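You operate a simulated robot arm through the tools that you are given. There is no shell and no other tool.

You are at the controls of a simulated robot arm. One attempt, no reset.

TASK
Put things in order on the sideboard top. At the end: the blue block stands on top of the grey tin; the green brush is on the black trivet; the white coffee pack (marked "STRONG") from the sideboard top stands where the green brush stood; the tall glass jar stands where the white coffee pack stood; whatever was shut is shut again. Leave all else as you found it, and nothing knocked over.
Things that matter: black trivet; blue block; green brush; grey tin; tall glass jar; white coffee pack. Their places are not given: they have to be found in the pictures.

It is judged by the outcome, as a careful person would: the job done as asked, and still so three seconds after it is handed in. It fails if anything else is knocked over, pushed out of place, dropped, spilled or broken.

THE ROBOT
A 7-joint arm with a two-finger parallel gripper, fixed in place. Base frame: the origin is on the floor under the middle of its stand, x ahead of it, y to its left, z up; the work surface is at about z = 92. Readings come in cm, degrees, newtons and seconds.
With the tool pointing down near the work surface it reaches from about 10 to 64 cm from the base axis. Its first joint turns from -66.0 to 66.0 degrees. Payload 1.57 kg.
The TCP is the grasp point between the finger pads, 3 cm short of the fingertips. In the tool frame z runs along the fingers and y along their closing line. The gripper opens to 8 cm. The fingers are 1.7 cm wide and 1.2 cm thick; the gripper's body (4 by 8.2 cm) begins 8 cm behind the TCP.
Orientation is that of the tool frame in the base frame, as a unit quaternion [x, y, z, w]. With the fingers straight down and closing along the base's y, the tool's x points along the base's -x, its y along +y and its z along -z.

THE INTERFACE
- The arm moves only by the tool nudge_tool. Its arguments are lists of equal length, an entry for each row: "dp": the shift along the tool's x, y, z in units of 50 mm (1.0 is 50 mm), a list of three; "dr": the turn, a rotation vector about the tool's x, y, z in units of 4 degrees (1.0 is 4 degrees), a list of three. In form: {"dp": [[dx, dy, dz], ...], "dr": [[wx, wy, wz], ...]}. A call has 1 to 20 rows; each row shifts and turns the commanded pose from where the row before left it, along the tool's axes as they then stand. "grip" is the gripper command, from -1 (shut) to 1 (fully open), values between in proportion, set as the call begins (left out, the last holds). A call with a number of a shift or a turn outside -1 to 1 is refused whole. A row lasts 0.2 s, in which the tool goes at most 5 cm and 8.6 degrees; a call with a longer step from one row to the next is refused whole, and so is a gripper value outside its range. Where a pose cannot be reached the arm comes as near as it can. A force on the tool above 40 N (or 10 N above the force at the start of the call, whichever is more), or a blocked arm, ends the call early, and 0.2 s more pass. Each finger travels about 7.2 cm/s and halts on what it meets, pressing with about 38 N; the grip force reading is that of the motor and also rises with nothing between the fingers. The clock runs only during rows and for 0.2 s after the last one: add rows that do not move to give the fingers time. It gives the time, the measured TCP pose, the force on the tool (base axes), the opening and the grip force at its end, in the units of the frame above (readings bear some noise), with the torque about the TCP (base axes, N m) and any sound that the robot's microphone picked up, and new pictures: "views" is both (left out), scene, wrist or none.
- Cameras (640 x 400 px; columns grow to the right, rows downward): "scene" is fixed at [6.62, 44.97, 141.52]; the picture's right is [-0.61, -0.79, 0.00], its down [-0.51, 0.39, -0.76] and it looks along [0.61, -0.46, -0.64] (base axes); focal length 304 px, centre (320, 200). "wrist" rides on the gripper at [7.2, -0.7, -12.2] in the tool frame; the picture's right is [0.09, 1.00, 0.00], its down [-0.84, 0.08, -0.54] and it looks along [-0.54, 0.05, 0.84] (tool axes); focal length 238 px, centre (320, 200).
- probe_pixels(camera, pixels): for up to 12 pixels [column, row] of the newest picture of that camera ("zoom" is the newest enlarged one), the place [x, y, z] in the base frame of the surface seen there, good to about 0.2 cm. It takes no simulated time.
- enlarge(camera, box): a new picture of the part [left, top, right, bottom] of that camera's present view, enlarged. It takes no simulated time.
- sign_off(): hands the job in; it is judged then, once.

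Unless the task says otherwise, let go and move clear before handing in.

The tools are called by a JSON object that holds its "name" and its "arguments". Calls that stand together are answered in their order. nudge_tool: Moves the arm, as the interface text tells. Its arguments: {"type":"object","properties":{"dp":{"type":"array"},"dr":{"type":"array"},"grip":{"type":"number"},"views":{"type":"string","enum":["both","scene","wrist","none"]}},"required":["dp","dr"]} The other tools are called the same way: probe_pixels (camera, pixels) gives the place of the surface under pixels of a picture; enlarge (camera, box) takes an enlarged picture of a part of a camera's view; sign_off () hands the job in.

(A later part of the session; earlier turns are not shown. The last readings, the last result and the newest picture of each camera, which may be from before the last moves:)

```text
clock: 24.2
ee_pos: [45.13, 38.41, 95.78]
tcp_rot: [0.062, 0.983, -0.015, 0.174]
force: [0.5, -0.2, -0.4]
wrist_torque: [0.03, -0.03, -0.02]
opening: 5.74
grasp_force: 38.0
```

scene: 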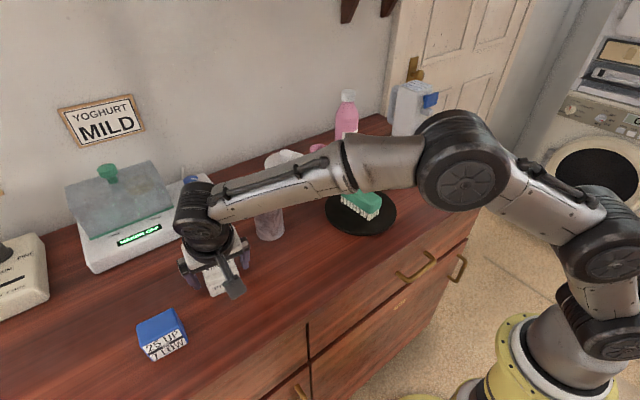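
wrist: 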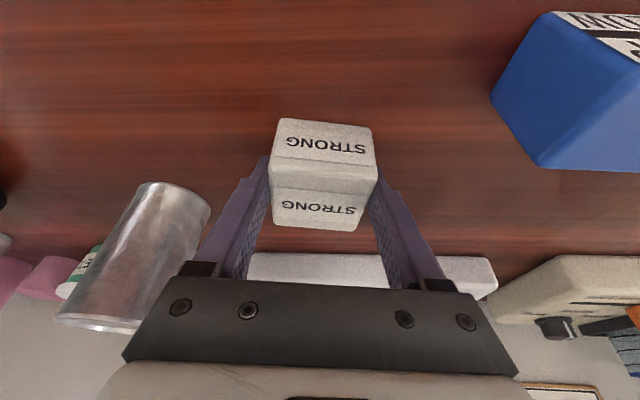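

The fingers hold the pack at 5.74 cm; the force is about 38 N however little I overclose, and the pack isn't deformed. I'll lift it straight up and draw back a little.

{"name": "nudge_tool", "arguments": {"dp": [[-0.06, -0.001, -0.164], [-0.121, -0.003, -0.328], [-0.121, -0.003, -0.328], [-0.121, -0.003, -0.328], [-0.06, -0.001, -0.164], [0.218, -0.046, -0.364], [0.218, -0.046, -0.364], [0.218, -0.046, -0.364], [0, 0, 0]], "dr": [[0, 0, 0], [0, 0, 0], [0, 0, 0], [0, 0, 0], [0, 0, 0], [0, 0, 0], [0, 0, 0], [0, 0, 0], [0, 0, 0]], "grip": 0.3}}

```text
clock: 26.2
ee_pos: [40.11, 38.45, 106.73]
tcp_rot: [0.061, 0.983, -0.016, 0.173]
force: [0.3, 0.6, -1.1]
wrist_torque: [0.01, 0.0, 0.01]
opening: 5.76
grasp_force: 37.9
```

scene: 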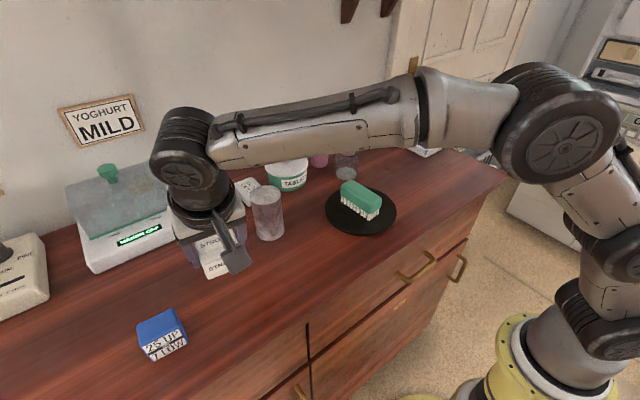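
wrist: 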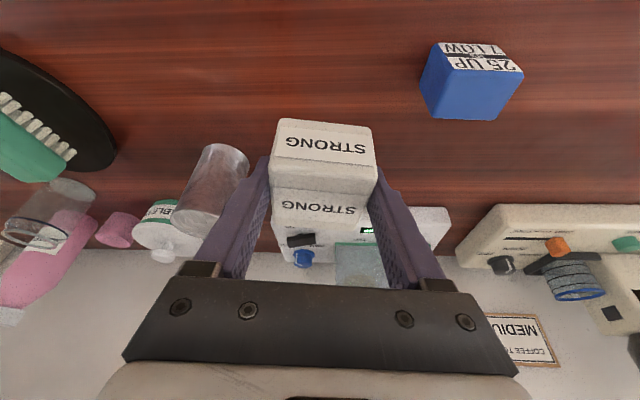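

The pack is held level at (40.1,38.5,106.7). Now I'll carry it across in front of the other things to near (44,−21,107.5) and turn the yaw back by 12°.

{"name": "nudge_tool", "arguments": {"dp": [[-0.149, -0.786, 0.0485], [-0.149, -0.786, 0.0485], [-0.149, -0.786, 0.0485], [-0.149, -0.786, 0.0485], [-0.149, -0.786, 0.0485], [-0.149, -0.786, 0.0485], [-0.149, -0.786, 0.0485], [-0.149, -0.786, 0.0485], [-0.149, -0.786, 0.0485], [-0.149, -0.786, 0.0485], [-0.149, -0.786, 0.0485], [-0.149, -0.786, 0.0485], [-0.149, -0.786, 0.0485], [-0.149, -0.786, 0.0485], [-0.149, -0.786, 0.0485], [0, 0, 0], [0, 0, 0], [0, 0, 0], [0, 0, 0], [0, 0, 0]], "dr": [[0, 0, 0], [0, 0, 0], [0, 0, 0], [0, 0, 0], [0, 0, 0], [0, 0, 0], [0, 0, 0], [0, 0, 0], [0, 0, 0], [0, 0, 0], [0, 0, 0], [0, 0, 0], [0, 0, 0], [0, 0, 0], [0, 0, 0], [-0.26, -0.007, -0.7], [-0.26, -0.007, -0.7], [-0.26, -0.007, -0.7], [-0.26, -0.007, -0.7], [0, 0, 0]]}}

```text
clock: 30.4
ee_pos: [44.23, -21.48, 107.77]
tcp_rot: [-0.04, 0.984, 0.004, 0.176]
force: [1.0, -0.3, -0.1]
wrist_torque: [-0.03, -0.01, 0.02]
opening: 5.72
grasp_force: 37.6
```

scene: 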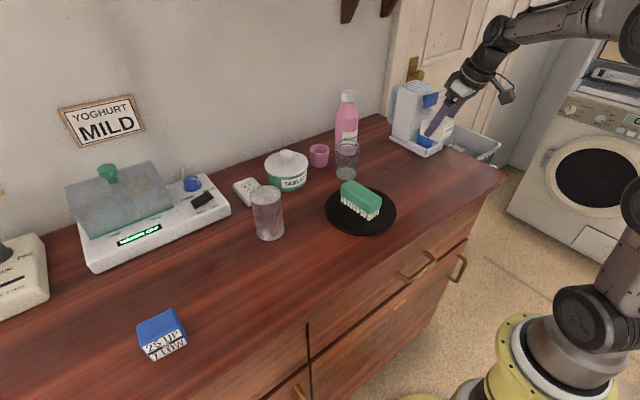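
wrist: 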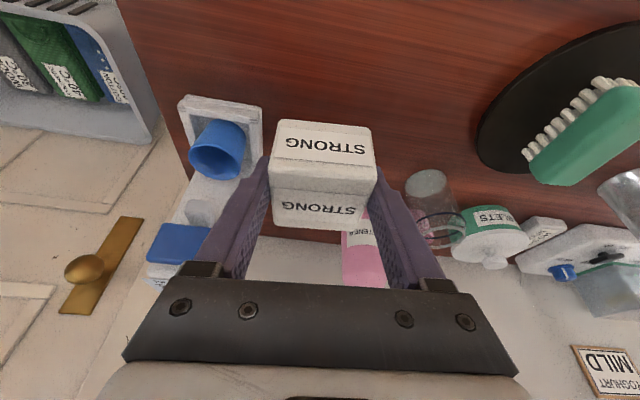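

The spot where the brush stood is free. I'll push forward to above it, at TCP (64.35,−21.3,103).

{"name": "nudge_tool", "arguments": {"dp": [[-0.573, -0.048, 0.382], [-0.573, -0.048, 0.382], [-0.573, -0.048, 0.382], [-0.573, -0.048, 0.382], [-0.573, -0.048, 0.382], [-0.573, -0.048, 0.382], [0, 0, 0]], "dr": [[0, 0, 0], [0, 0, 0], [0, 0, 0], [0, 0, 0], [0, 0, 0], [0, 0, 0], [0, 0, 0]]}}

```text
clock: 32.0
ee_pos: [64.51, -21.08, 102.88]
tcp_rot: [-0.041, 0.984, 0.004, 0.174]
force: [-0.7, -0.2, 0.4]
wrist_torque: [0.0, -0.01, -0.01]
opening: 5.71
grasp_force: 38.1
```

scene: 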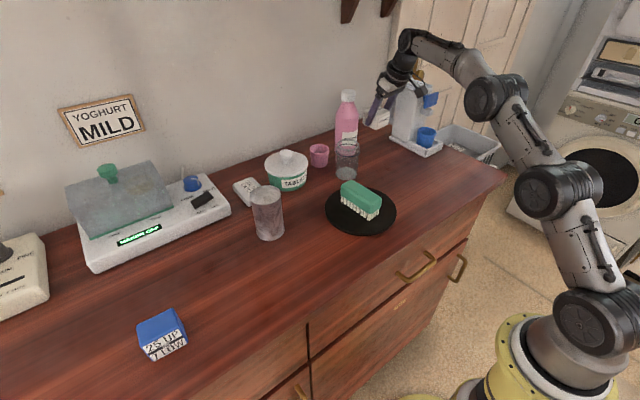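
wrist: 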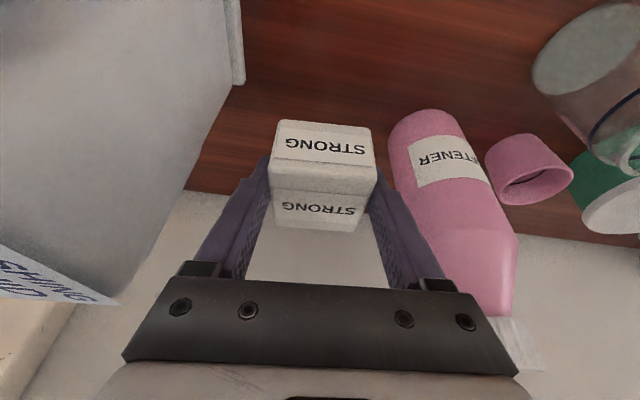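

The pack is over the old brush spot with room on both sides (dispenser left, bottle right). I'll lower it to TCP z≈95.9.

{"name": "nudge_tool", "arguments": {"dp": [[0.103, -0.006, 0.26], [0.103, -0.006, 0.26], [0.103, -0.006, 0.26], [0.103, -0.006, 0.26], [0.103, -0.006, 0.26], [0, 0, 0]], "dr": [[0, 0, 0], [0, 0, 0], [0, 0, 0], [0, 0, 0], [0, 0, 0], [0, 0, 0]]}}

```text
clock: 33.4
ee_pos: [64.15, -21.44, 95.85]
tcp_rot: [-0.041, 0.984, 0.004, 0.175]
force: [0.0, -0.4, -0.3]
wrist_torque: [-0.02, -0.01, -0.01]
opening: 5.73
grasp_force: 38.1
```

scene: 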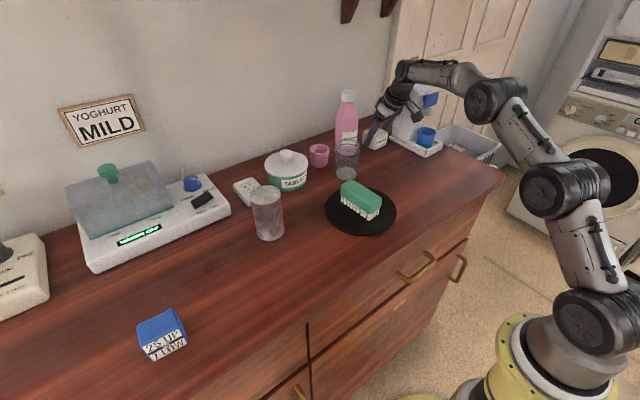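
wrist: 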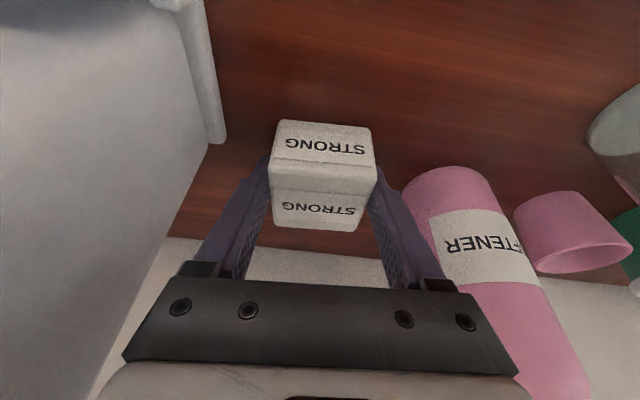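

There's no contact force yet, so the pack is a hair above the top. I'll inch down 0.15 cm until it touches.

{"name": "nudge_tool", "arguments": {"dp": [[-0.03, 0, 0.043], [0, 0, 0]], "dr": [[0, 0, 0], [0, 0, 0]], "views": "none"}}

```text
clock: 34.0
ee_pos: [64.38, -21.41, 95.7]
tcp_rot: [-0.041, 0.984, 0.003, 0.175]
force: [-2.0, -0.8, 0.9]
wrist_torque: [0.07, -0.05, 0.03]
opening: 5.71
grasp_force: 38.3
```

{"name": "nudge_tool", "arguments": {"dp": [[0.005, 0, 0.014], [0, 0, 0]], "dr": [[0, 0, 0], [0, 0, 0]], "views": "none"}}

```text
clock: 34.6
ee_pos: [64.48, -21.45, 95.75]
tcp_rot: [-0.04, 0.984, 0.003, 0.176]
force: [-2.1, 0.0, 5.1]
wrist_torque: [0.17, 0.13, 0.04]
opening: 5.72
grasp_force: 37.7
```

Contact now reads 5 N upward, so the pack is down. I'll open the fingers to about 6.9 cm, keeping clear of the neighbours.

{"name": "nudge_tool", "arguments": {"dp": [[0, 0, 0], [0, 0, 0], [0, 0, 0]], "dr": [[0, 0, 0], [0, 0, 0], [0, 0, 0]], "grip": 0.72}}

```text
clock: 35.4
ee_pos: [64.49, -21.35, 95.61]
tcp_rot: [-0.04, 0.984, 0.003, 0.175]
force: [0.1, 0.1, 0.5]
wrist_torque: [-0.02, -0.01, 0.03]
opening: 6.87
grasp_force: 0.0
```

scene: 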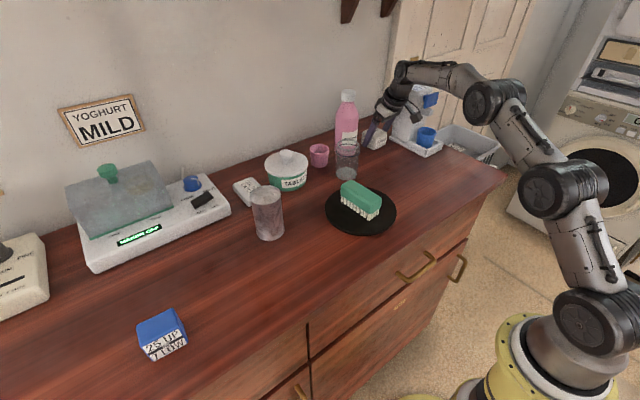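
wrist: 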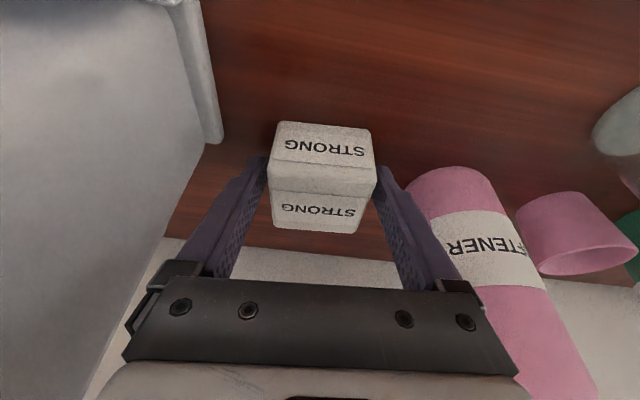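

The pack stands on its new spot, released. I'll back out along the tool axis, draw back, and swing over to look at the glass jar near (57.5,−3).

{"name": "nudge_tool", "arguments": {"dp": [[0, 0, -0.2], [0, 0, -0.6], [0, 0, -0.6], [0, 0, -0.6], [0.469, 0.044, -0.344], [0.469, 0.044, -0.344], [0.469, 0.044, -0.344], [0.469, 0.044, -0.344], [0.469, 0.044, -0.344], [0.129, 0.758, -0.053], [0.129, 0.758, -0.053], [0.129, 0.758, -0.053], [0.129, 0.758, -0.053], [0.129, 0.758, -0.053], [0, 0, 0], [0, 0, 0], [0, 0, 0]], "dr": [[0, 0, 0], [0, 0, 0], [0, 0, 0], [0, 0, 0], [0, 0, 0], [0, 0, 0], [0, 0, 0], [0, 0, 0], [0, 0, 0], [0, 0, 0], [0, 0, 0], [0, 0, 0], [0, 0, 0], [0, 0, 0], [0.204, 0.004, 0.553], [0.204, 0.004, 0.553], [0, 0, 0]]}}

```text
clock: 39.0
ee_pos: [41.94, -3.15, 108.98]
tcp_rot: [0.0, 0.985, -0.004, 0.174]
force: [0.1, -0.1, 0.3]
wrist_torque: [0.0, 0.02, 0.03]
opening: 6.86
grasp_force: 0.0
```

scene: 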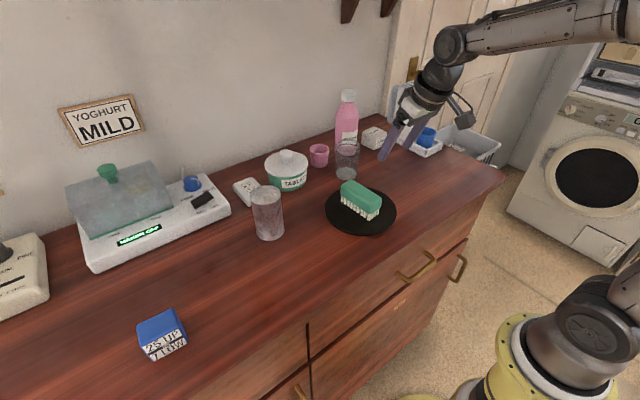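
wrist: 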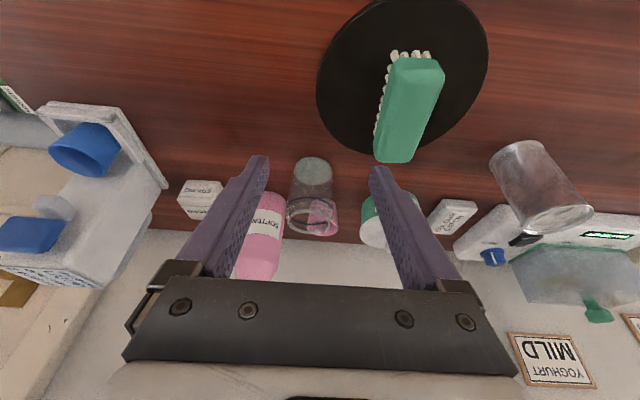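

The jar is in view at wrist (312,195), its base at (313,175) and its rim at (312,215). I'll enlarge it and probe the base and rim.

{"name": "enlarge", "arguments": {"camera": "wrist", "box": [260, 140, 380, 250]}}

{"name": "probe_pixels", "arguments": {"camera": "wrist", "pixels": [[294, 172], [332, 172], [313, 158], [313, 175], [290, 195], [336, 195], [313, 190], [288, 210], [338, 215], [313, 200], [312, 232], [304, 183]]}}

{"name": "probe_pixels", "arguments": {"camera": "scene", "pixels": [[337, 172], [356, 172], [346, 180], [346, 172], [335, 160], [359, 160], [347, 142], [336, 148], [359, 150], [347, 154], [345, 166], [350, 176]]}}

{"name": "enlarge", "arguments": {"camera": "scene", "box": [310, 110, 410, 190]}}

```text
3.64 times, centred on (320, 195) of wrist
```

zoom: 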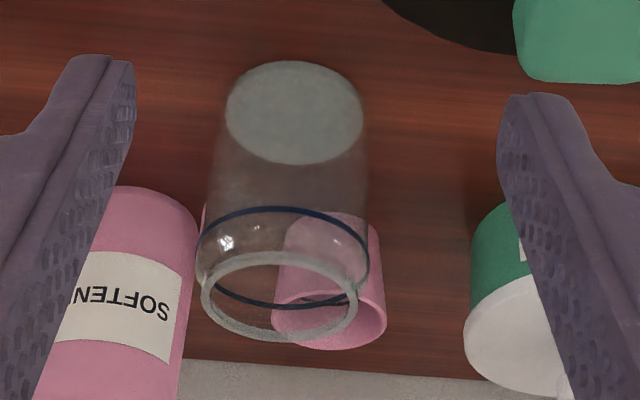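

```text
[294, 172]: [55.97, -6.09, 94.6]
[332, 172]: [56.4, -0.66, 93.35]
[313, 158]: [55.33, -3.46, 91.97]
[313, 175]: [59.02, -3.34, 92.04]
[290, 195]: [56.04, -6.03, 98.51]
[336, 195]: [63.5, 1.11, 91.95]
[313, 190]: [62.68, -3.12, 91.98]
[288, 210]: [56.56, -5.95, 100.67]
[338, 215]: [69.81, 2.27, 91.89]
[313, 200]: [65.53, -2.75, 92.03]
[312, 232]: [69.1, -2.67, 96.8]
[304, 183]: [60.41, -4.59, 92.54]
```

```text
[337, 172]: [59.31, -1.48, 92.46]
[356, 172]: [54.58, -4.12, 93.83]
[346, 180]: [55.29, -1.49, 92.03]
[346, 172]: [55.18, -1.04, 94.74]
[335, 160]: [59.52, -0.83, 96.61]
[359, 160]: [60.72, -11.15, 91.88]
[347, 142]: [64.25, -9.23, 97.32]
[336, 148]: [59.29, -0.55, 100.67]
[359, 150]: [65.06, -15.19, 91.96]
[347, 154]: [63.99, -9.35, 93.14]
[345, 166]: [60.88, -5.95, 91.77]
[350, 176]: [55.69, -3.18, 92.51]
```

```text
5.00 times, centred on (360, 150) of scene
```

zoom: 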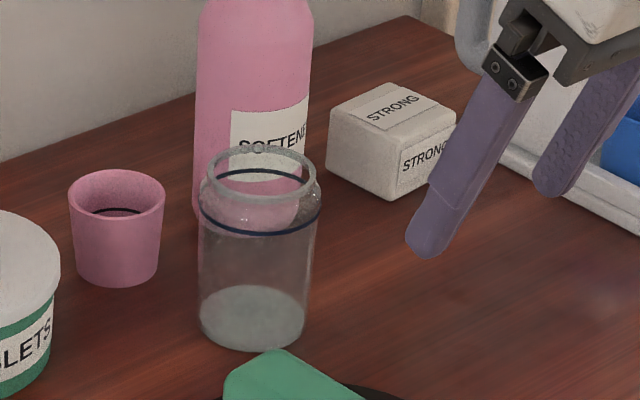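

The jar's axis is at about (57.4,−3.35), diameter about 6 cm, top z about 101.7, with nothing loose to spill visible (just a thick base). I'll open fully and move above it at TCP z 106.5.

{"name": "nudge_tool", "arguments": {"dp": [[-0.548, -0.006, 0.305], [-0.548, -0.006, 0.305], [-0.548, -0.006, 0.305], [-0.548, -0.006, 0.305], [-0.548, -0.006, 0.305], [0, 0, 0]], "dr": [[0, 0, 0], [0, 0, 0], [0, 0, 0], [0, 0, 0], [0, 0, 0], [0, 0, 0]], "grip": 1}}

{"name": "enlarge", "arguments": {"camera": "wrist", "box": [220, 0, 440, 220]}}

```text
clock: 40.4
ee_pos: [57.39, -3.32, 106.61]
tcp_rot: [0.0, 0.985, -0.004, 0.175]
force: [0.5, -0.7, -0.3]
wrist_torque: [-0.01, -0.01, 0.02]
opening: 7.99
grasp_force: 0.1
```

scene: 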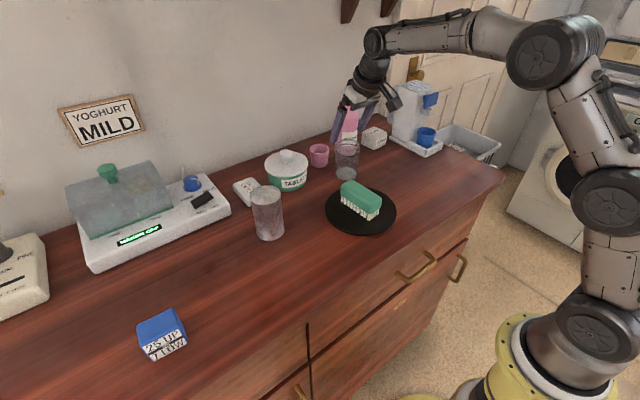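
wrist: 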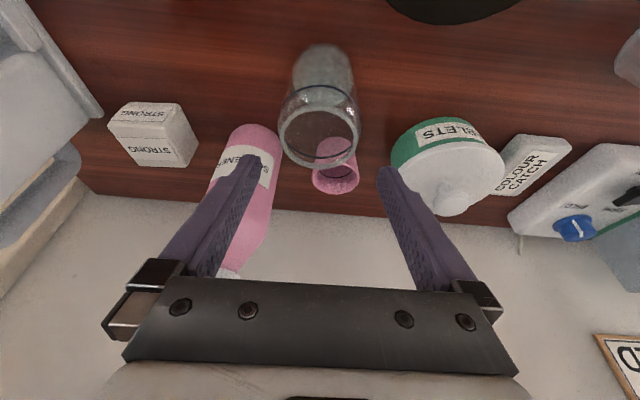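

```text
1.82 times, centred on (330, 110) of wrist
```

zoom: 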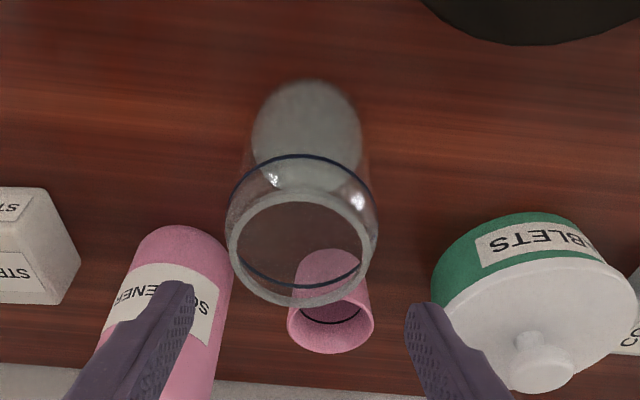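

The jar's rim is centred at wrist column ~320, midway between the fingers. I'll probe the rim edges for a last check before descending.

{"name": "probe_pixels", "arguments": {"camera": "wrist", "pixels": [[281, 132], [356, 132], [320, 105], [318, 165], [283, 145], [352, 150], [277, 110], [359, 110], [285, 95], [352, 90], [296, 70], [350, 70]]}}

{"name": "probe_pixels", "arguments": {"camera": "scene", "pixels": [[268, 165], [305, 170], [286, 190], [306, 160], [312, 155], [327, 150], [288, 155], [300, 182], [318, 165], [310, 160], [355, 135], [340, 118]]}}

```text
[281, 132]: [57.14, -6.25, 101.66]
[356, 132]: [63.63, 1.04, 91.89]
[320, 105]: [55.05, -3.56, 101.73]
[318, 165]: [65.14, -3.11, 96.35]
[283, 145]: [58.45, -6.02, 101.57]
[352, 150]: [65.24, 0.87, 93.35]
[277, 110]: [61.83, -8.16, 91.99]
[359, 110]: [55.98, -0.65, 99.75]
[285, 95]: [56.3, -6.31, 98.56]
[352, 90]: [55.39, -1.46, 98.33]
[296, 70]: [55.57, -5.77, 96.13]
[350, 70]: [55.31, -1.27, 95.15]
```

```text
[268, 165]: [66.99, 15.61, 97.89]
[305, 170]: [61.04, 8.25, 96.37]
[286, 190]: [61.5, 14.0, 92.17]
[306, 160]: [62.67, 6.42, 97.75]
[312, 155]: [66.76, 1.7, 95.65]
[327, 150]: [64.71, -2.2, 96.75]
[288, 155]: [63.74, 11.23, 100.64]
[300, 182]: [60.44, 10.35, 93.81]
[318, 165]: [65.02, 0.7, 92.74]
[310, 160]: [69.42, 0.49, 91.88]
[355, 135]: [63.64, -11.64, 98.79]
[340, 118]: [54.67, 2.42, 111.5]
```

Rim and body points fix the jar's axis at about (57.5,−3.45). I'll descend vertically to TCP z≈96.5 with the fingers either side.

{"name": "nudge_tool", "arguments": {"dp": [[0.0963, -0.001, 0.272], [0.0963, -0.001, 0.272], [0.0963, -0.001, 0.272], [0.0963, -0.001, 0.272], [0.0963, -0.001, 0.272], [0.0963, -0.001, 0.272], [0.0963, -0.001, 0.272], [0, 0, 0]], "dr": [[0, 0, 0], [0, 0, 0], [0, 0, 0], [0, 0, 0], [0, 0, 0], [0, 0, 0], [0, 0, 0], [0, 0, 0]]}}

```text
clock: 42.2
ee_pos: [57.56, -3.37, 96.49]
tcp_rot: [0.0, 0.985, -0.003, 0.175]
force: [-0.9, 0.2, -0.4]
wrist_torque: [-0.02, -0.02, -0.01]
opening: 8.0
grasp_force: 0.1
```

scene: 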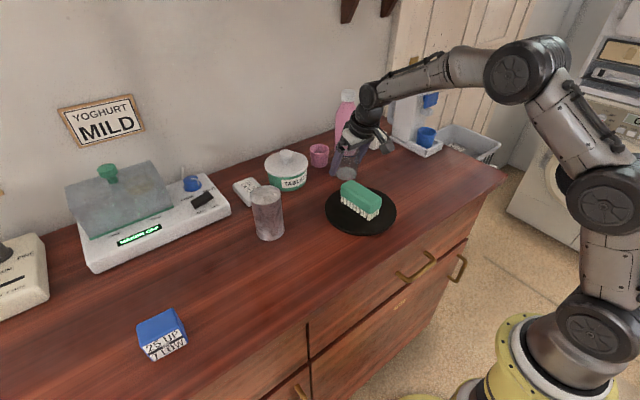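
wrist: 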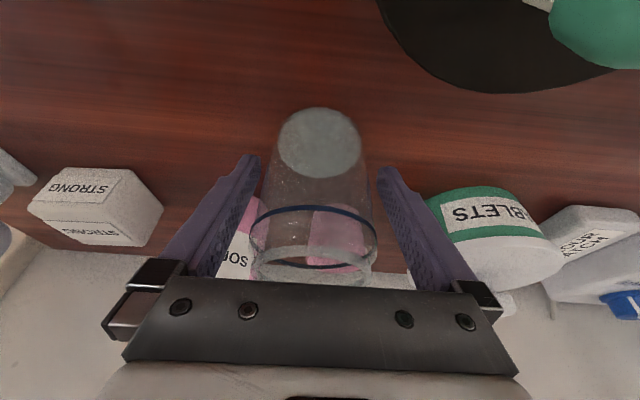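

The jar sits evenly between the fingers with no contact. I'll close on it.

{"name": "nudge_tool", "arguments": {"dp": [[0, 0, 0], [0, 0, 0], [0, 0, 0], [0, 0, 0]], "dr": [[0, 0, 0], [0, 0, 0], [0, 0, 0], [0, 0, 0]], "grip": 0.2}}

```text
clock: 43.2
ee_pos: [57.5, -3.29, 96.54]
tcp_rot: [0.001, 0.985, -0.003, 0.174]
force: [-0.1, -0.4, 0.6]
wrist_torque: [0.03, -0.06, 0.01]
opening: 6.1
grasp_force: 38.4
```

scene: 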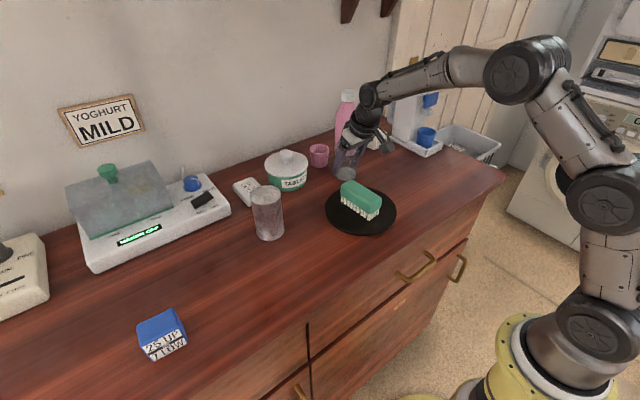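
wrist: 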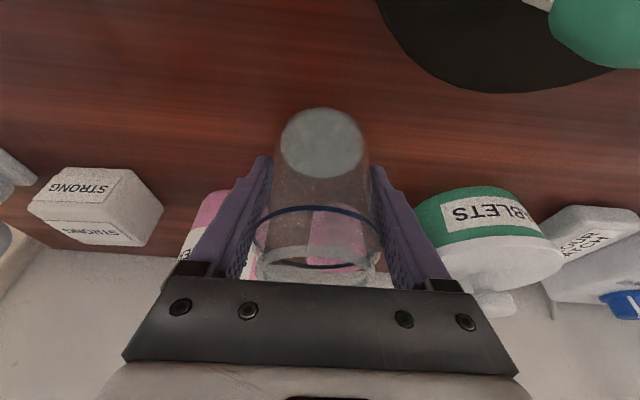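

The jar is held at 6.1 cm. I'll lift it straight up and then draw it back over the front area, keeping it upright.

{"name": "nudge_tool", "arguments": {"dp": [[-0.05, -0.001, -0.13], [-0.096, -0.002, -0.263], [-0.096, -0.002, -0.263], [-0.096, -0.002, -0.263], [-0.096, -0.002, -0.263], [-0.05, -0.001, -0.13], [0.25, 0, -0.16], [0.487, -0.001, -0.32], [0.487, -0.001, -0.32], [0.487, -0.001, -0.32], [0.487, -0.001, -0.32], [0.487, -0.001, -0.32], [0.25, 0, -0.16], [0, 0, 0]], "dr": [[0, 0, 0], [0, 0, 0], [0, 0, 0], [0, 0, 0], [0, 0, 0], [0, 0, 0], [0, 0, 0], [0, 0, 0], [0, 0, 0], [0, 0, 0], [0, 0, 0], [0, 0, 0], [0, 0, 0], [0, 0, 0]]}}

```text
clock: 46.2
ee_pos: [40.47, -3.33, 107.5]
tcp_rot: [0.0, 0.985, -0.004, 0.174]
force: [-0.8, -0.6, -2.1]
wrist_torque: [0.0, 0.04, 0.0]
opening: 6.09
grasp_force: 38.0
```

scene: 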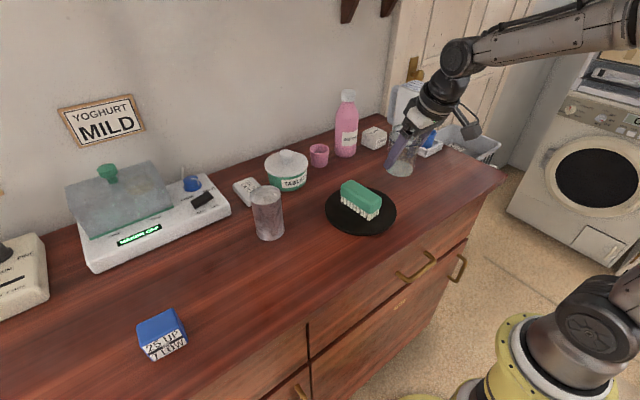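
wrist: 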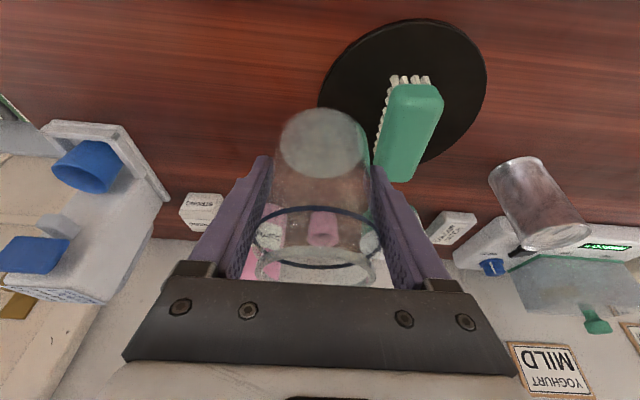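

The jar hangs upright at (40.5,−3.3,107.5). I'll swing it across to y≈38.6, over and in front of the brush and tin.

{"name": "nudge_tool", "arguments": {"dp": [[0.015, 0.349, -0.008], [0.0307, 0.698, -0.0157], [0.0307, 0.698, -0.0157], [0.0307, 0.698, -0.0157], [0.0307, 0.698, -0.0157], [0.0307, 0.698, -0.0157], [0.0307, 0.698, -0.0157], [0.0307, 0.698, -0.0157], [0.0307, 0.698, -0.0157], [0.0307, 0.698, -0.0157], [0.0307, 0.698, -0.0157], [0.0307, 0.698, -0.0157], [0.015, 0.349, -0.008], [0, 0, 0]], "dr": [[0, 0, 0], [0, 0, 0], [0, 0, 0], [0, 0, 0], [0, 0, 0], [0, 0, 0], [0, 0, 0], [0, 0, 0], [0, 0, 0], [0, 0, 0], [0, 0, 0], [0, 0, 0], [0, 0, 0], [0, 0, 0]]}}

```text
clock: 49.2
ee_pos: [38.47, 38.49, 107.51]
tcp_rot: [0.0, 0.985, -0.004, 0.174]
force: [0.0, 0.3, -2.3]
wrist_torque: [0.02, -0.05, 0.0]
opening: 6.06
grasp_force: 37.7
```

scene: 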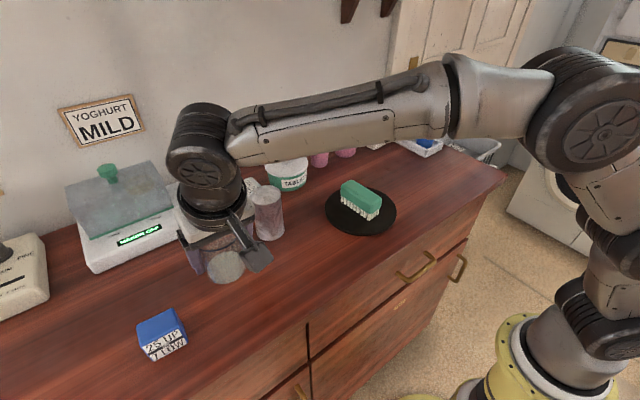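
wrist: 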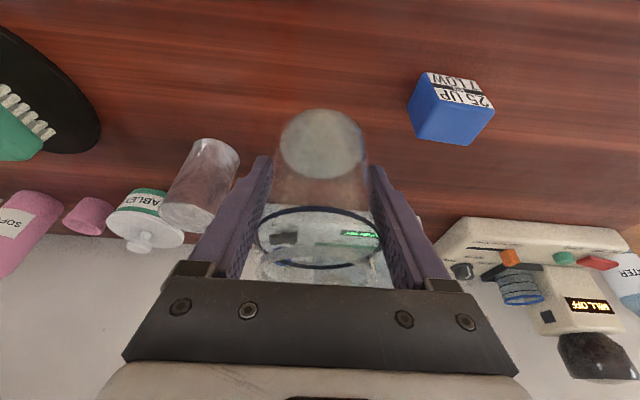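

The way is clear. I'll move over the pack's old spot (45.5,38.57) and lower the jar slowly to just above the surface.

{"name": "nudge_tool", "arguments": {"dp": [[-0.236, 0.006, 0.379], [-0.236, 0.006, 0.379], [-0.236, 0.006, 0.379], [-0.236, 0.006, 0.379], [0, 0, 0], [0.073, 0.001, 0.2], [0.073, 0.001, 0.2], [0.073, 0.001, 0.2], [0.073, 0.001, 0.2], [0.073, 0.001, 0.2], [0, 0, 0]], "dr": [[0, 0, 0], [0, 0, 0], [0, 0, 0], [0, 0, 0], [0, 0, 0], [0, 0, 0], [0, 0, 0], [0, 0, 0], [0, 0, 0], [0, 0, 0], [0, 0, 0]]}}

```text
clock: 51.6
ee_pos: [45.52, 38.62, 96.63]
tcp_rot: [0.0, 0.985, -0.004, 0.175]
force: [-0.8, 0.4, -2.8]
wrist_torque: [0.01, -0.02, 0.01]
opening: 6.07
grasp_force: 38.0
```

scene: 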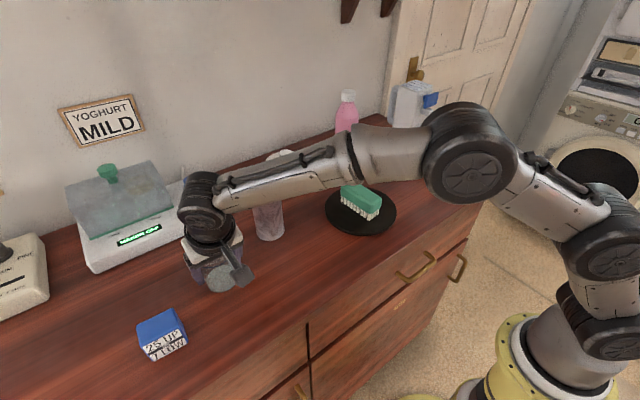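
wrist: 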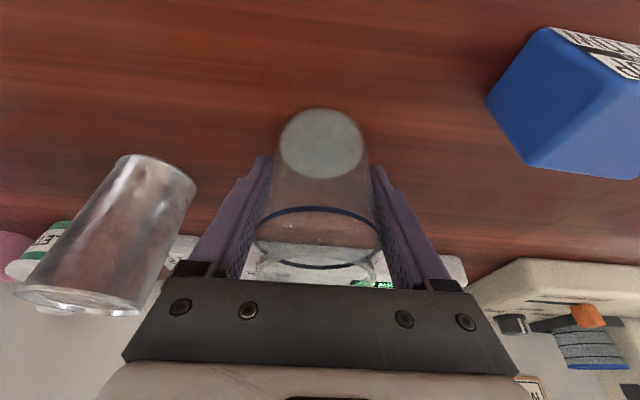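

Force still reads −2.8 N (jar's weight), so it hangs just above the surface. I'll inch it down about 0.1 cm at a time until it touches.

{"name": "nudge_tool", "arguments": {"dp": [[0.007, 0, 0.02], [0, 0, 0]], "dr": [[0, 0, 0], [0, 0, 0]], "views": "none"}}

```text
clock: 52.2
ee_pos: [45.54, 38.5, 96.51]
tcp_rot: [0.0, 0.985, -0.003, 0.174]
force: [0.5, 0.2, -2.5]
wrist_torque: [0.01, 0.0, 0.0]
opening: 6.09
grasp_force: 38.2
```

{"name": "nudge_tool", "arguments": {"dp": [[0.007, 0, 0.02], [0, 0, 0]], "dr": [[0, 0, 0], [0, 0, 0]], "views": "none"}}

```text
clock: 52.8
ee_pos: [45.51, 38.59, 96.52]
tcp_rot: [0.0, 0.984, -0.003, 0.176]
force: [0.5, 0.3, -0.5]
wrist_torque: [0.0, -0.01, -0.02]
opening: 6.09
grasp_force: 38.4
```

{"name": "nudge_tool", "arguments": {"dp": [[0.004, 0, 0.01], [0, 0, 0]], "dr": [[0, 0, 0], [0, 0, 0]], "views": "none"}}

```text
clock: 53.4
ee_pos: [45.44, 38.5, 96.5]
tcp_rot: [-0.001, 0.984, -0.003, 0.176]
force: [-0.7, -1.3, 3.0]
wrist_torque: [0.09, -0.01, -0.02]
opening: 6.08
grasp_force: 38.2
```

The force has turned to +3 N, so the jar now rests on the surface. I'll open the fingers.

{"name": "nudge_tool", "arguments": {"dp": [[0, 0, 0], [0, 0, 0], [0, 0, 0]], "dr": [[0, 0, 0], [0, 0, 0], [0, 0, 0]], "grip": 1}}

```text
clock: 54.2
ee_pos: [45.54, 38.48, 96.47]
tcp_rot: [0.0, 0.985, -0.003, 0.174]
force: [1.0, 0.4, 0.0]
wrist_torque: [0.02, 0.01, 0.01]
opening: 8.0
grasp_force: 0.1
```

scene: 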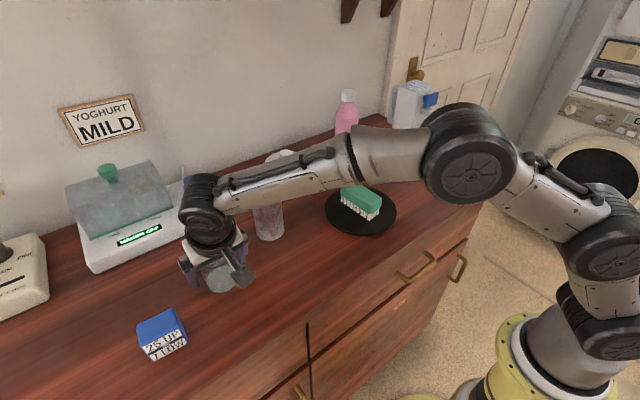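
wrist: 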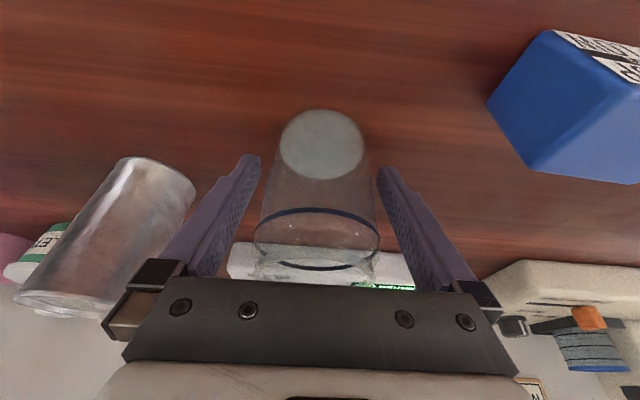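

The jar stands freely at the pack's old spot. I'll rise straight up until the fingertips clear the rim, then move sideways toward the blue block and turn slightly to match it.

{"name": "nudge_tool", "arguments": {"dp": [[-0.07, -0.001, -0.19], [-0.137, -0.002, -0.376], [-0.137, -0.002, -0.376], [-0.137, -0.002, -0.376], [-0.137, -0.002, -0.376], [-0.137, -0.002, -0.376], [-0.07, -0.001, -0.19], [0, 0, 0], [0.291, 0.595, -0.11], [0.291, 0.595, -0.11], [0.291, 0.595, -0.11], [0.291, 0.595, -0.11], [0, 0, 0], [0, 0, 0], [0, 0, 0]], "dr": [[0, 0, 0], [0, 0, 0], [0, 0, 0], [0, 0, 0], [0, 0, 0], [0, 0, 0], [0, 0, 0], [0, 0, 0], [0, 0, 0], [0, 0, 0], [0, 0, 0], [0, 0, 0], [0.257, 0.005, 0.705], [0.257, 0.005, 0.705], [0, 0, 0]]}}

```text
clock: 57.4
ee_pos: [39.22, 50.47, 108.47]
tcp_rot: [0.052, 0.983, -0.012, 0.173]
force: [0.5, -1.0, 0.3]
wrist_torque: [0.0, 0.02, 0.0]
opening: 8.0
grasp_force: 0.1
```

scene: 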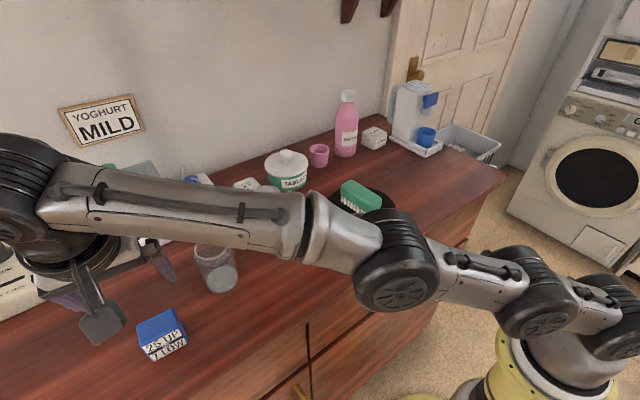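
wrist: 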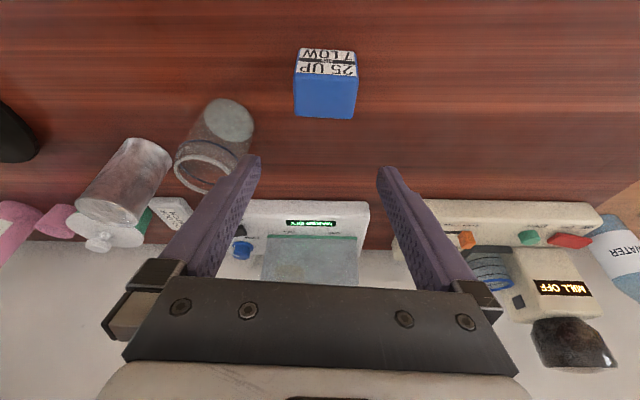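

The jar stands well at wrist (215,140), and the blue block is between the fingers' columns at (326,85). I'll enlarge and probe it.

{"name": "enlarge", "arguments": {"camera": "wrist", "box": [270, 30, 380, 140]}}

{"name": "probe_pixels", "arguments": {"camera": "wrist", "pixels": [[297, 77], [356, 80], [297, 113], [351, 116], [296, 95], [354, 98], [326, 95], [299, 51], [352, 54], [326, 78], [326, 116], [296, 85]]}}

{"name": "probe_pixels", "arguments": {"camera": "scene", "pixels": [[140, 326], [171, 311], [181, 326], [150, 347], [160, 328], [139, 333], [186, 340], [175, 313], [198, 248], [234, 248], [220, 290], [215, 270]]}}

```text
3.64 times, centred on (325, 85) of wrist
```

zoom: 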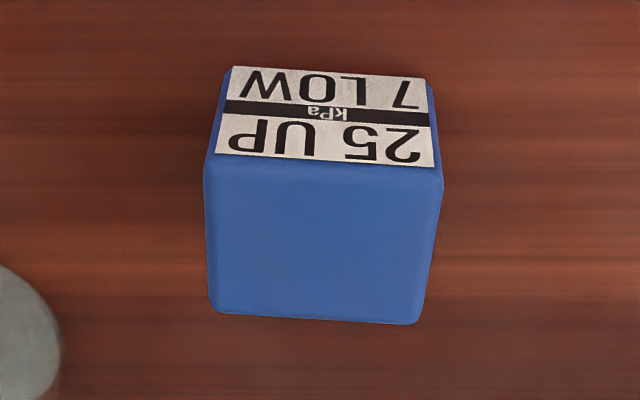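

```text
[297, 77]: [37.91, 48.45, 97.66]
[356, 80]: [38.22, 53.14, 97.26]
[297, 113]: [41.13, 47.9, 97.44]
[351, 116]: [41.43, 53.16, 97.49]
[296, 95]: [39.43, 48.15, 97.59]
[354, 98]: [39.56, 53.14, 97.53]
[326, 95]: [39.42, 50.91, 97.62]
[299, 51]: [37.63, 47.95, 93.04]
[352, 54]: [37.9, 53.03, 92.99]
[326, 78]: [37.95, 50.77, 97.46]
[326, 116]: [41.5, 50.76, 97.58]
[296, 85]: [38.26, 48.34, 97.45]
```

```text
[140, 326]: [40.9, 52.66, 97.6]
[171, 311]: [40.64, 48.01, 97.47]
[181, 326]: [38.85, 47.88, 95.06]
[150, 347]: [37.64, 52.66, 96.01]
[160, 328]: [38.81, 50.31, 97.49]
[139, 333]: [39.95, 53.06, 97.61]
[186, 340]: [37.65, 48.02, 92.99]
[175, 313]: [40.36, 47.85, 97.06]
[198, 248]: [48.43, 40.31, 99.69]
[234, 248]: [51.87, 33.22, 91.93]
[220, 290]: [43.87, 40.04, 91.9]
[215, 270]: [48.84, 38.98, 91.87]
```

The block spans x 37.6–41.6, y 47.9–53.2, top z 97.5, turned about −4°; its label marks the upper half as the firmer one, so I'll grip the upper half. I'll trim the yaw 2° and descend to TCP z≈97.85.

{"name": "nudge_tool", "arguments": {"dp": [[0, 0, 0], [0.128, 0.0065, 0.329], [0.128, 0.0065, 0.329], [0.128, 0.0065, 0.329], [0.128, 0.0065, 0.329], [0.128, 0.0065, 0.329], [0.128, 0.0065, 0.329], [0, 0, 0]], "dr": [[-0.17, -0.003, -0.47], [0, 0, 0], [0, 0, 0], [0, 0, 0], [0, 0, 0], [0, 0, 0], [0, 0, 0], [0, 0, 0]]}}

```text
clock: 59.2
ee_pos: [39.13, 50.6, 97.84]
tcp_rot: [0.034, 0.984, -0.009, 0.175]
force: [0.9, -0.2, 0.7]
wrist_torque: [0.02, 0.01, 0.02]
opening: 8.01
grasp_force: 0.1
```

scene: 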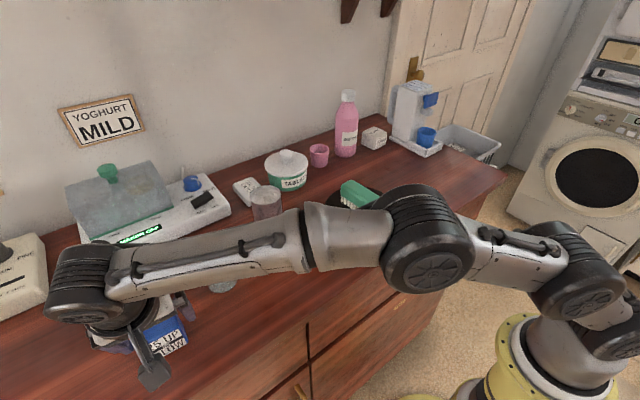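
wrist: 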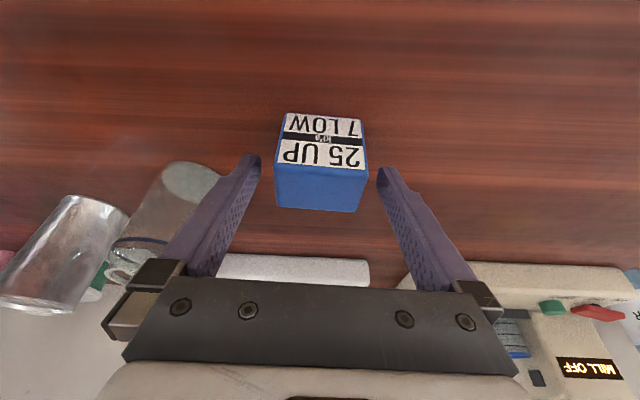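

The block is centred between the fingers. I'll check the forearm's height over the jar, then close to just about the block's width to find a gentle contact.

{"name": "probe_pixels", "arguments": {"camera": "scene", "pixels": [[200, 268], [220, 275], [240, 265], [180, 250], [222, 285], [150, 290]]}}

{"name": "nudge_tool", "arguments": {"dp": [[0, 0, 0], [0, 0, 0], [0, 0, 0]], "dr": [[0, 0, 0], [0, 0, 0], [0, 0, 0]], "grip": 0.35, "views": "wrist"}}

```text
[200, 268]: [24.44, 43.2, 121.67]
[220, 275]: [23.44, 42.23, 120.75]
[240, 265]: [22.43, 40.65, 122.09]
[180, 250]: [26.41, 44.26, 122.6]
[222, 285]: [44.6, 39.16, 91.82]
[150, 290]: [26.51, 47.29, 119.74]
```

```text
clock: 60.0
ee_pos: [39.17, 50.51, 97.86]
tcp_rot: [0.034, 0.984, -0.009, 0.175]
force: [0.7, -0.2, -0.5]
wrist_torque: [0.05, -0.02, 0.02]
opening: 5.53
grasp_force: 38.3
```

wrist: 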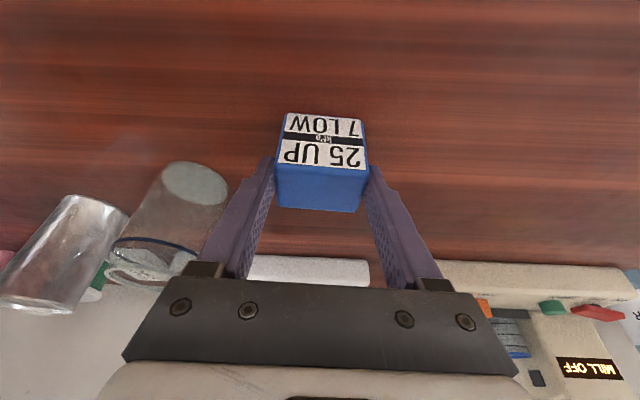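

The block is held at 5.53 cm on its upper half with no visible squashing, and the forearm is at z≈121, well above the jar. While here I'll refine the tin's position with the scene camera, where its top shows at (266,195).

{"name": "enlarge", "arguments": {"camera": "scene", "box": [236, 170, 300, 225]}}

{"name": "probe_pixels", "arguments": {"camera": "scene", "pixels": [[253, 192], [253, 195], [255, 199], [260, 202], [266, 203], [272, 202], [278, 199], [281, 194], [279, 190], [273, 187], [266, 186], [258, 187]]}}

```text
7.27 times, centred on (268, 198) of scene
```

zoom: 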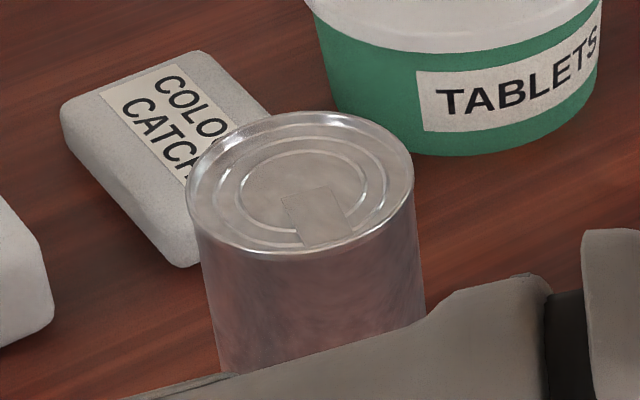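

```text
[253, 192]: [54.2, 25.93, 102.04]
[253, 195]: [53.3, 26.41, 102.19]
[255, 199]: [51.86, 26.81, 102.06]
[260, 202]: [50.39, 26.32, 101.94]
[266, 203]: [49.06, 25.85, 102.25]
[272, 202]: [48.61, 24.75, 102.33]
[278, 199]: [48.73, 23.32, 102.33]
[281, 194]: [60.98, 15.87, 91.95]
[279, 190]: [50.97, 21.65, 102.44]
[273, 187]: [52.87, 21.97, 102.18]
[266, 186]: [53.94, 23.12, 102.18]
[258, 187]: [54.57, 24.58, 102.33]
```

The tin's rim points give a centre of (51.6,24.4), radius about 3.05, top z about 102.2. I'll lift the block straight up, then draw it in and up to (33,40.5,113), passing in front of the jar.

{"name": "nudge_tool", "arguments": {"dp": [[-0.043, -0.001, -0.117], [-0.086, -0.0015, -0.235], [-0.086, -0.0015, -0.235], [-0.086, -0.0015, -0.235], [-0.043, -0.001, -0.117], [0.025, -0.174, -0.186], [0.051, -0.349, -0.372], [0.051, -0.349, -0.372], [0.051, -0.349, -0.372], [0.051, -0.349, -0.372], [0.051, -0.349, -0.372], [0.025, -0.174, -0.186], [0, 0, 0]], "dr": [[0, 0, 0], [0, 0, 0], [0, 0, 0], [0, 0, 0], [0, 0, 0], [0, 0, 0], [0, 0, 0], [0, 0, 0], [0, 0, 0], [0, 0, 0], [0, 0, 0], [0, 0, 0], [0, 0, 0]]}}

```text
clock: 62.8
ee_pos: [33.13, 40.55, 112.87]
tcp_rot: [0.035, 0.984, -0.011, 0.174]
force: [-0.9, -0.4, -1.7]
wrist_torque: [0.0, 0.02, 0.02]
opening: 5.54
grasp_force: 38.1
```

scene: 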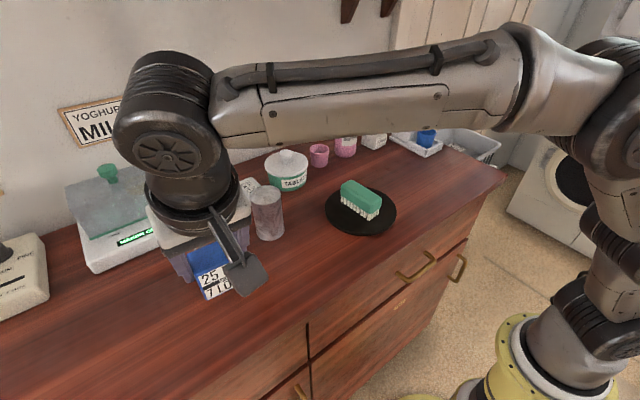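
wrist: 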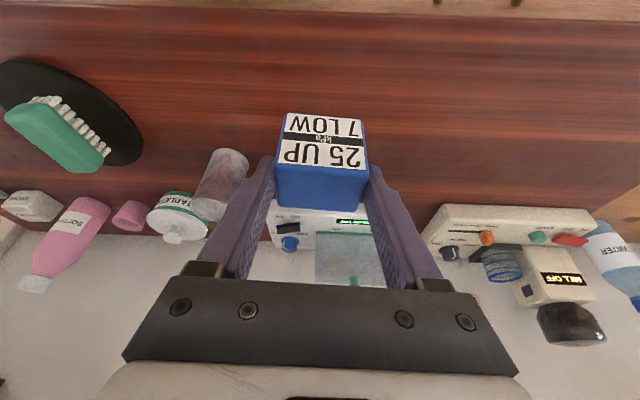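

The block is held firmly at (33.1,40.6,112.9). I'll move it over the tin at TCP (51.15,24.43,113), its bottom about 5 cm above the tin.

{"name": "nudge_tool", "arguments": {"dp": [[-0.2245, -0.1845, 0.0825], [-0.449, -0.369, 0.165], [-0.449, -0.369, 0.165], [-0.449, -0.369, 0.165], [-0.449, -0.369, 0.165], [-0.449, -0.369, 0.165], [-0.449, -0.369, 0.165], [-0.449, -0.369, 0.165], [-0.2245, -0.1845, 0.0825], [0, 0, 0]], "dr": [[0, 0, 0], [0, 0, 0], [0, 0, 0], [0, 0, 0], [0, 0, 0], [0, 0, 0], [0, 0, 0], [0, 0, 0], [0, 0, 0], [0, 0, 0]]}}

```text
clock: 65.0
ee_pos: [51.24, 24.64, 112.98]
tcp_rot: [0.033, 0.984, -0.008, 0.174]
force: [0.5, 0.4, -1.6]
wrist_torque: [0.02, -0.01, 0.01]
opening: 5.52
grasp_force: 38.3
```

scene: 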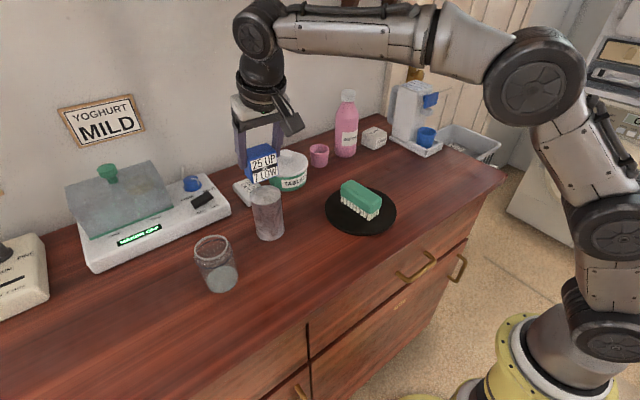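
wrist: 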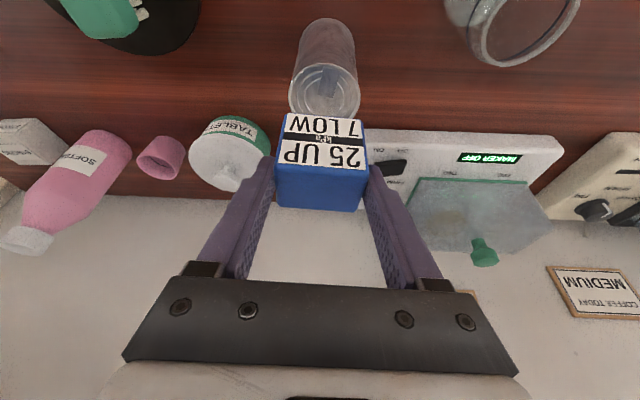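

The block is above the tin. I'll probe both in the pictures to check that the block's base is centred over the tin.

{"name": "probe_pixels", "arguments": {"camera": "wrist", "pixels": [[290, 118], [362, 123], [280, 166], [365, 172], [280, 205], [358, 208], [325, 190], [291, 92], [358, 92], [325, 116], [300, 75], [352, 75]]}}

{"name": "enlarge", "arguments": {"camera": "scene", "box": [220, 120, 320, 250]}}

{"name": "probe_pixels", "arguments": {"camera": "scene", "pixels": [[250, 162], [252, 182], [277, 178], [276, 158], [248, 175], [266, 203], [253, 196], [280, 198], [268, 195], [262, 170], [272, 202], [259, 201]]}}

```text
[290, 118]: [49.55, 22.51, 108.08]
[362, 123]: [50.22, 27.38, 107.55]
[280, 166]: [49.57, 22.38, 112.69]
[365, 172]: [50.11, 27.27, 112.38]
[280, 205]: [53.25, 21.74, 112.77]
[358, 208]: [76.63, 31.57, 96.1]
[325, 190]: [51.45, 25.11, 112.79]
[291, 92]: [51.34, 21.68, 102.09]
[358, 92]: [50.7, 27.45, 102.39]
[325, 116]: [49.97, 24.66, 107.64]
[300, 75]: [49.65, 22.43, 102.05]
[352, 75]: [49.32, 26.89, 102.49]
```

```text
3.08 times, centred on (270, 185) of scene
```

zoom: 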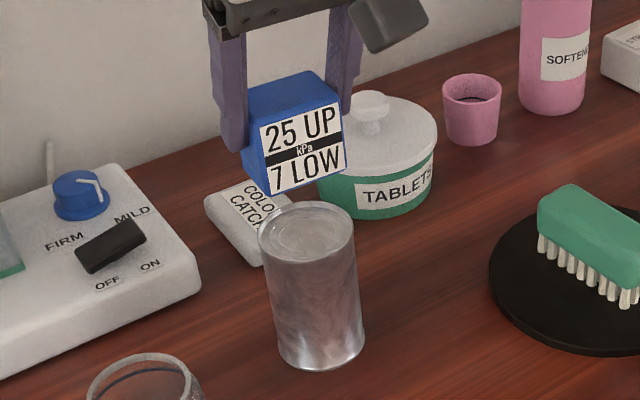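

```text
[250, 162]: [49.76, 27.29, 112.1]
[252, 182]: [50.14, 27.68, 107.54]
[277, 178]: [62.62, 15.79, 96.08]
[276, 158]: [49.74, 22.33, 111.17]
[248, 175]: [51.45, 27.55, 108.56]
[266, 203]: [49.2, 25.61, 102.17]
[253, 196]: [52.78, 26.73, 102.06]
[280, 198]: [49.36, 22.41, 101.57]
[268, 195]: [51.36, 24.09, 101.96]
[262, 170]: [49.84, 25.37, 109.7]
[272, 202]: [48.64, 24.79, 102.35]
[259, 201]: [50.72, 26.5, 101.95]
```

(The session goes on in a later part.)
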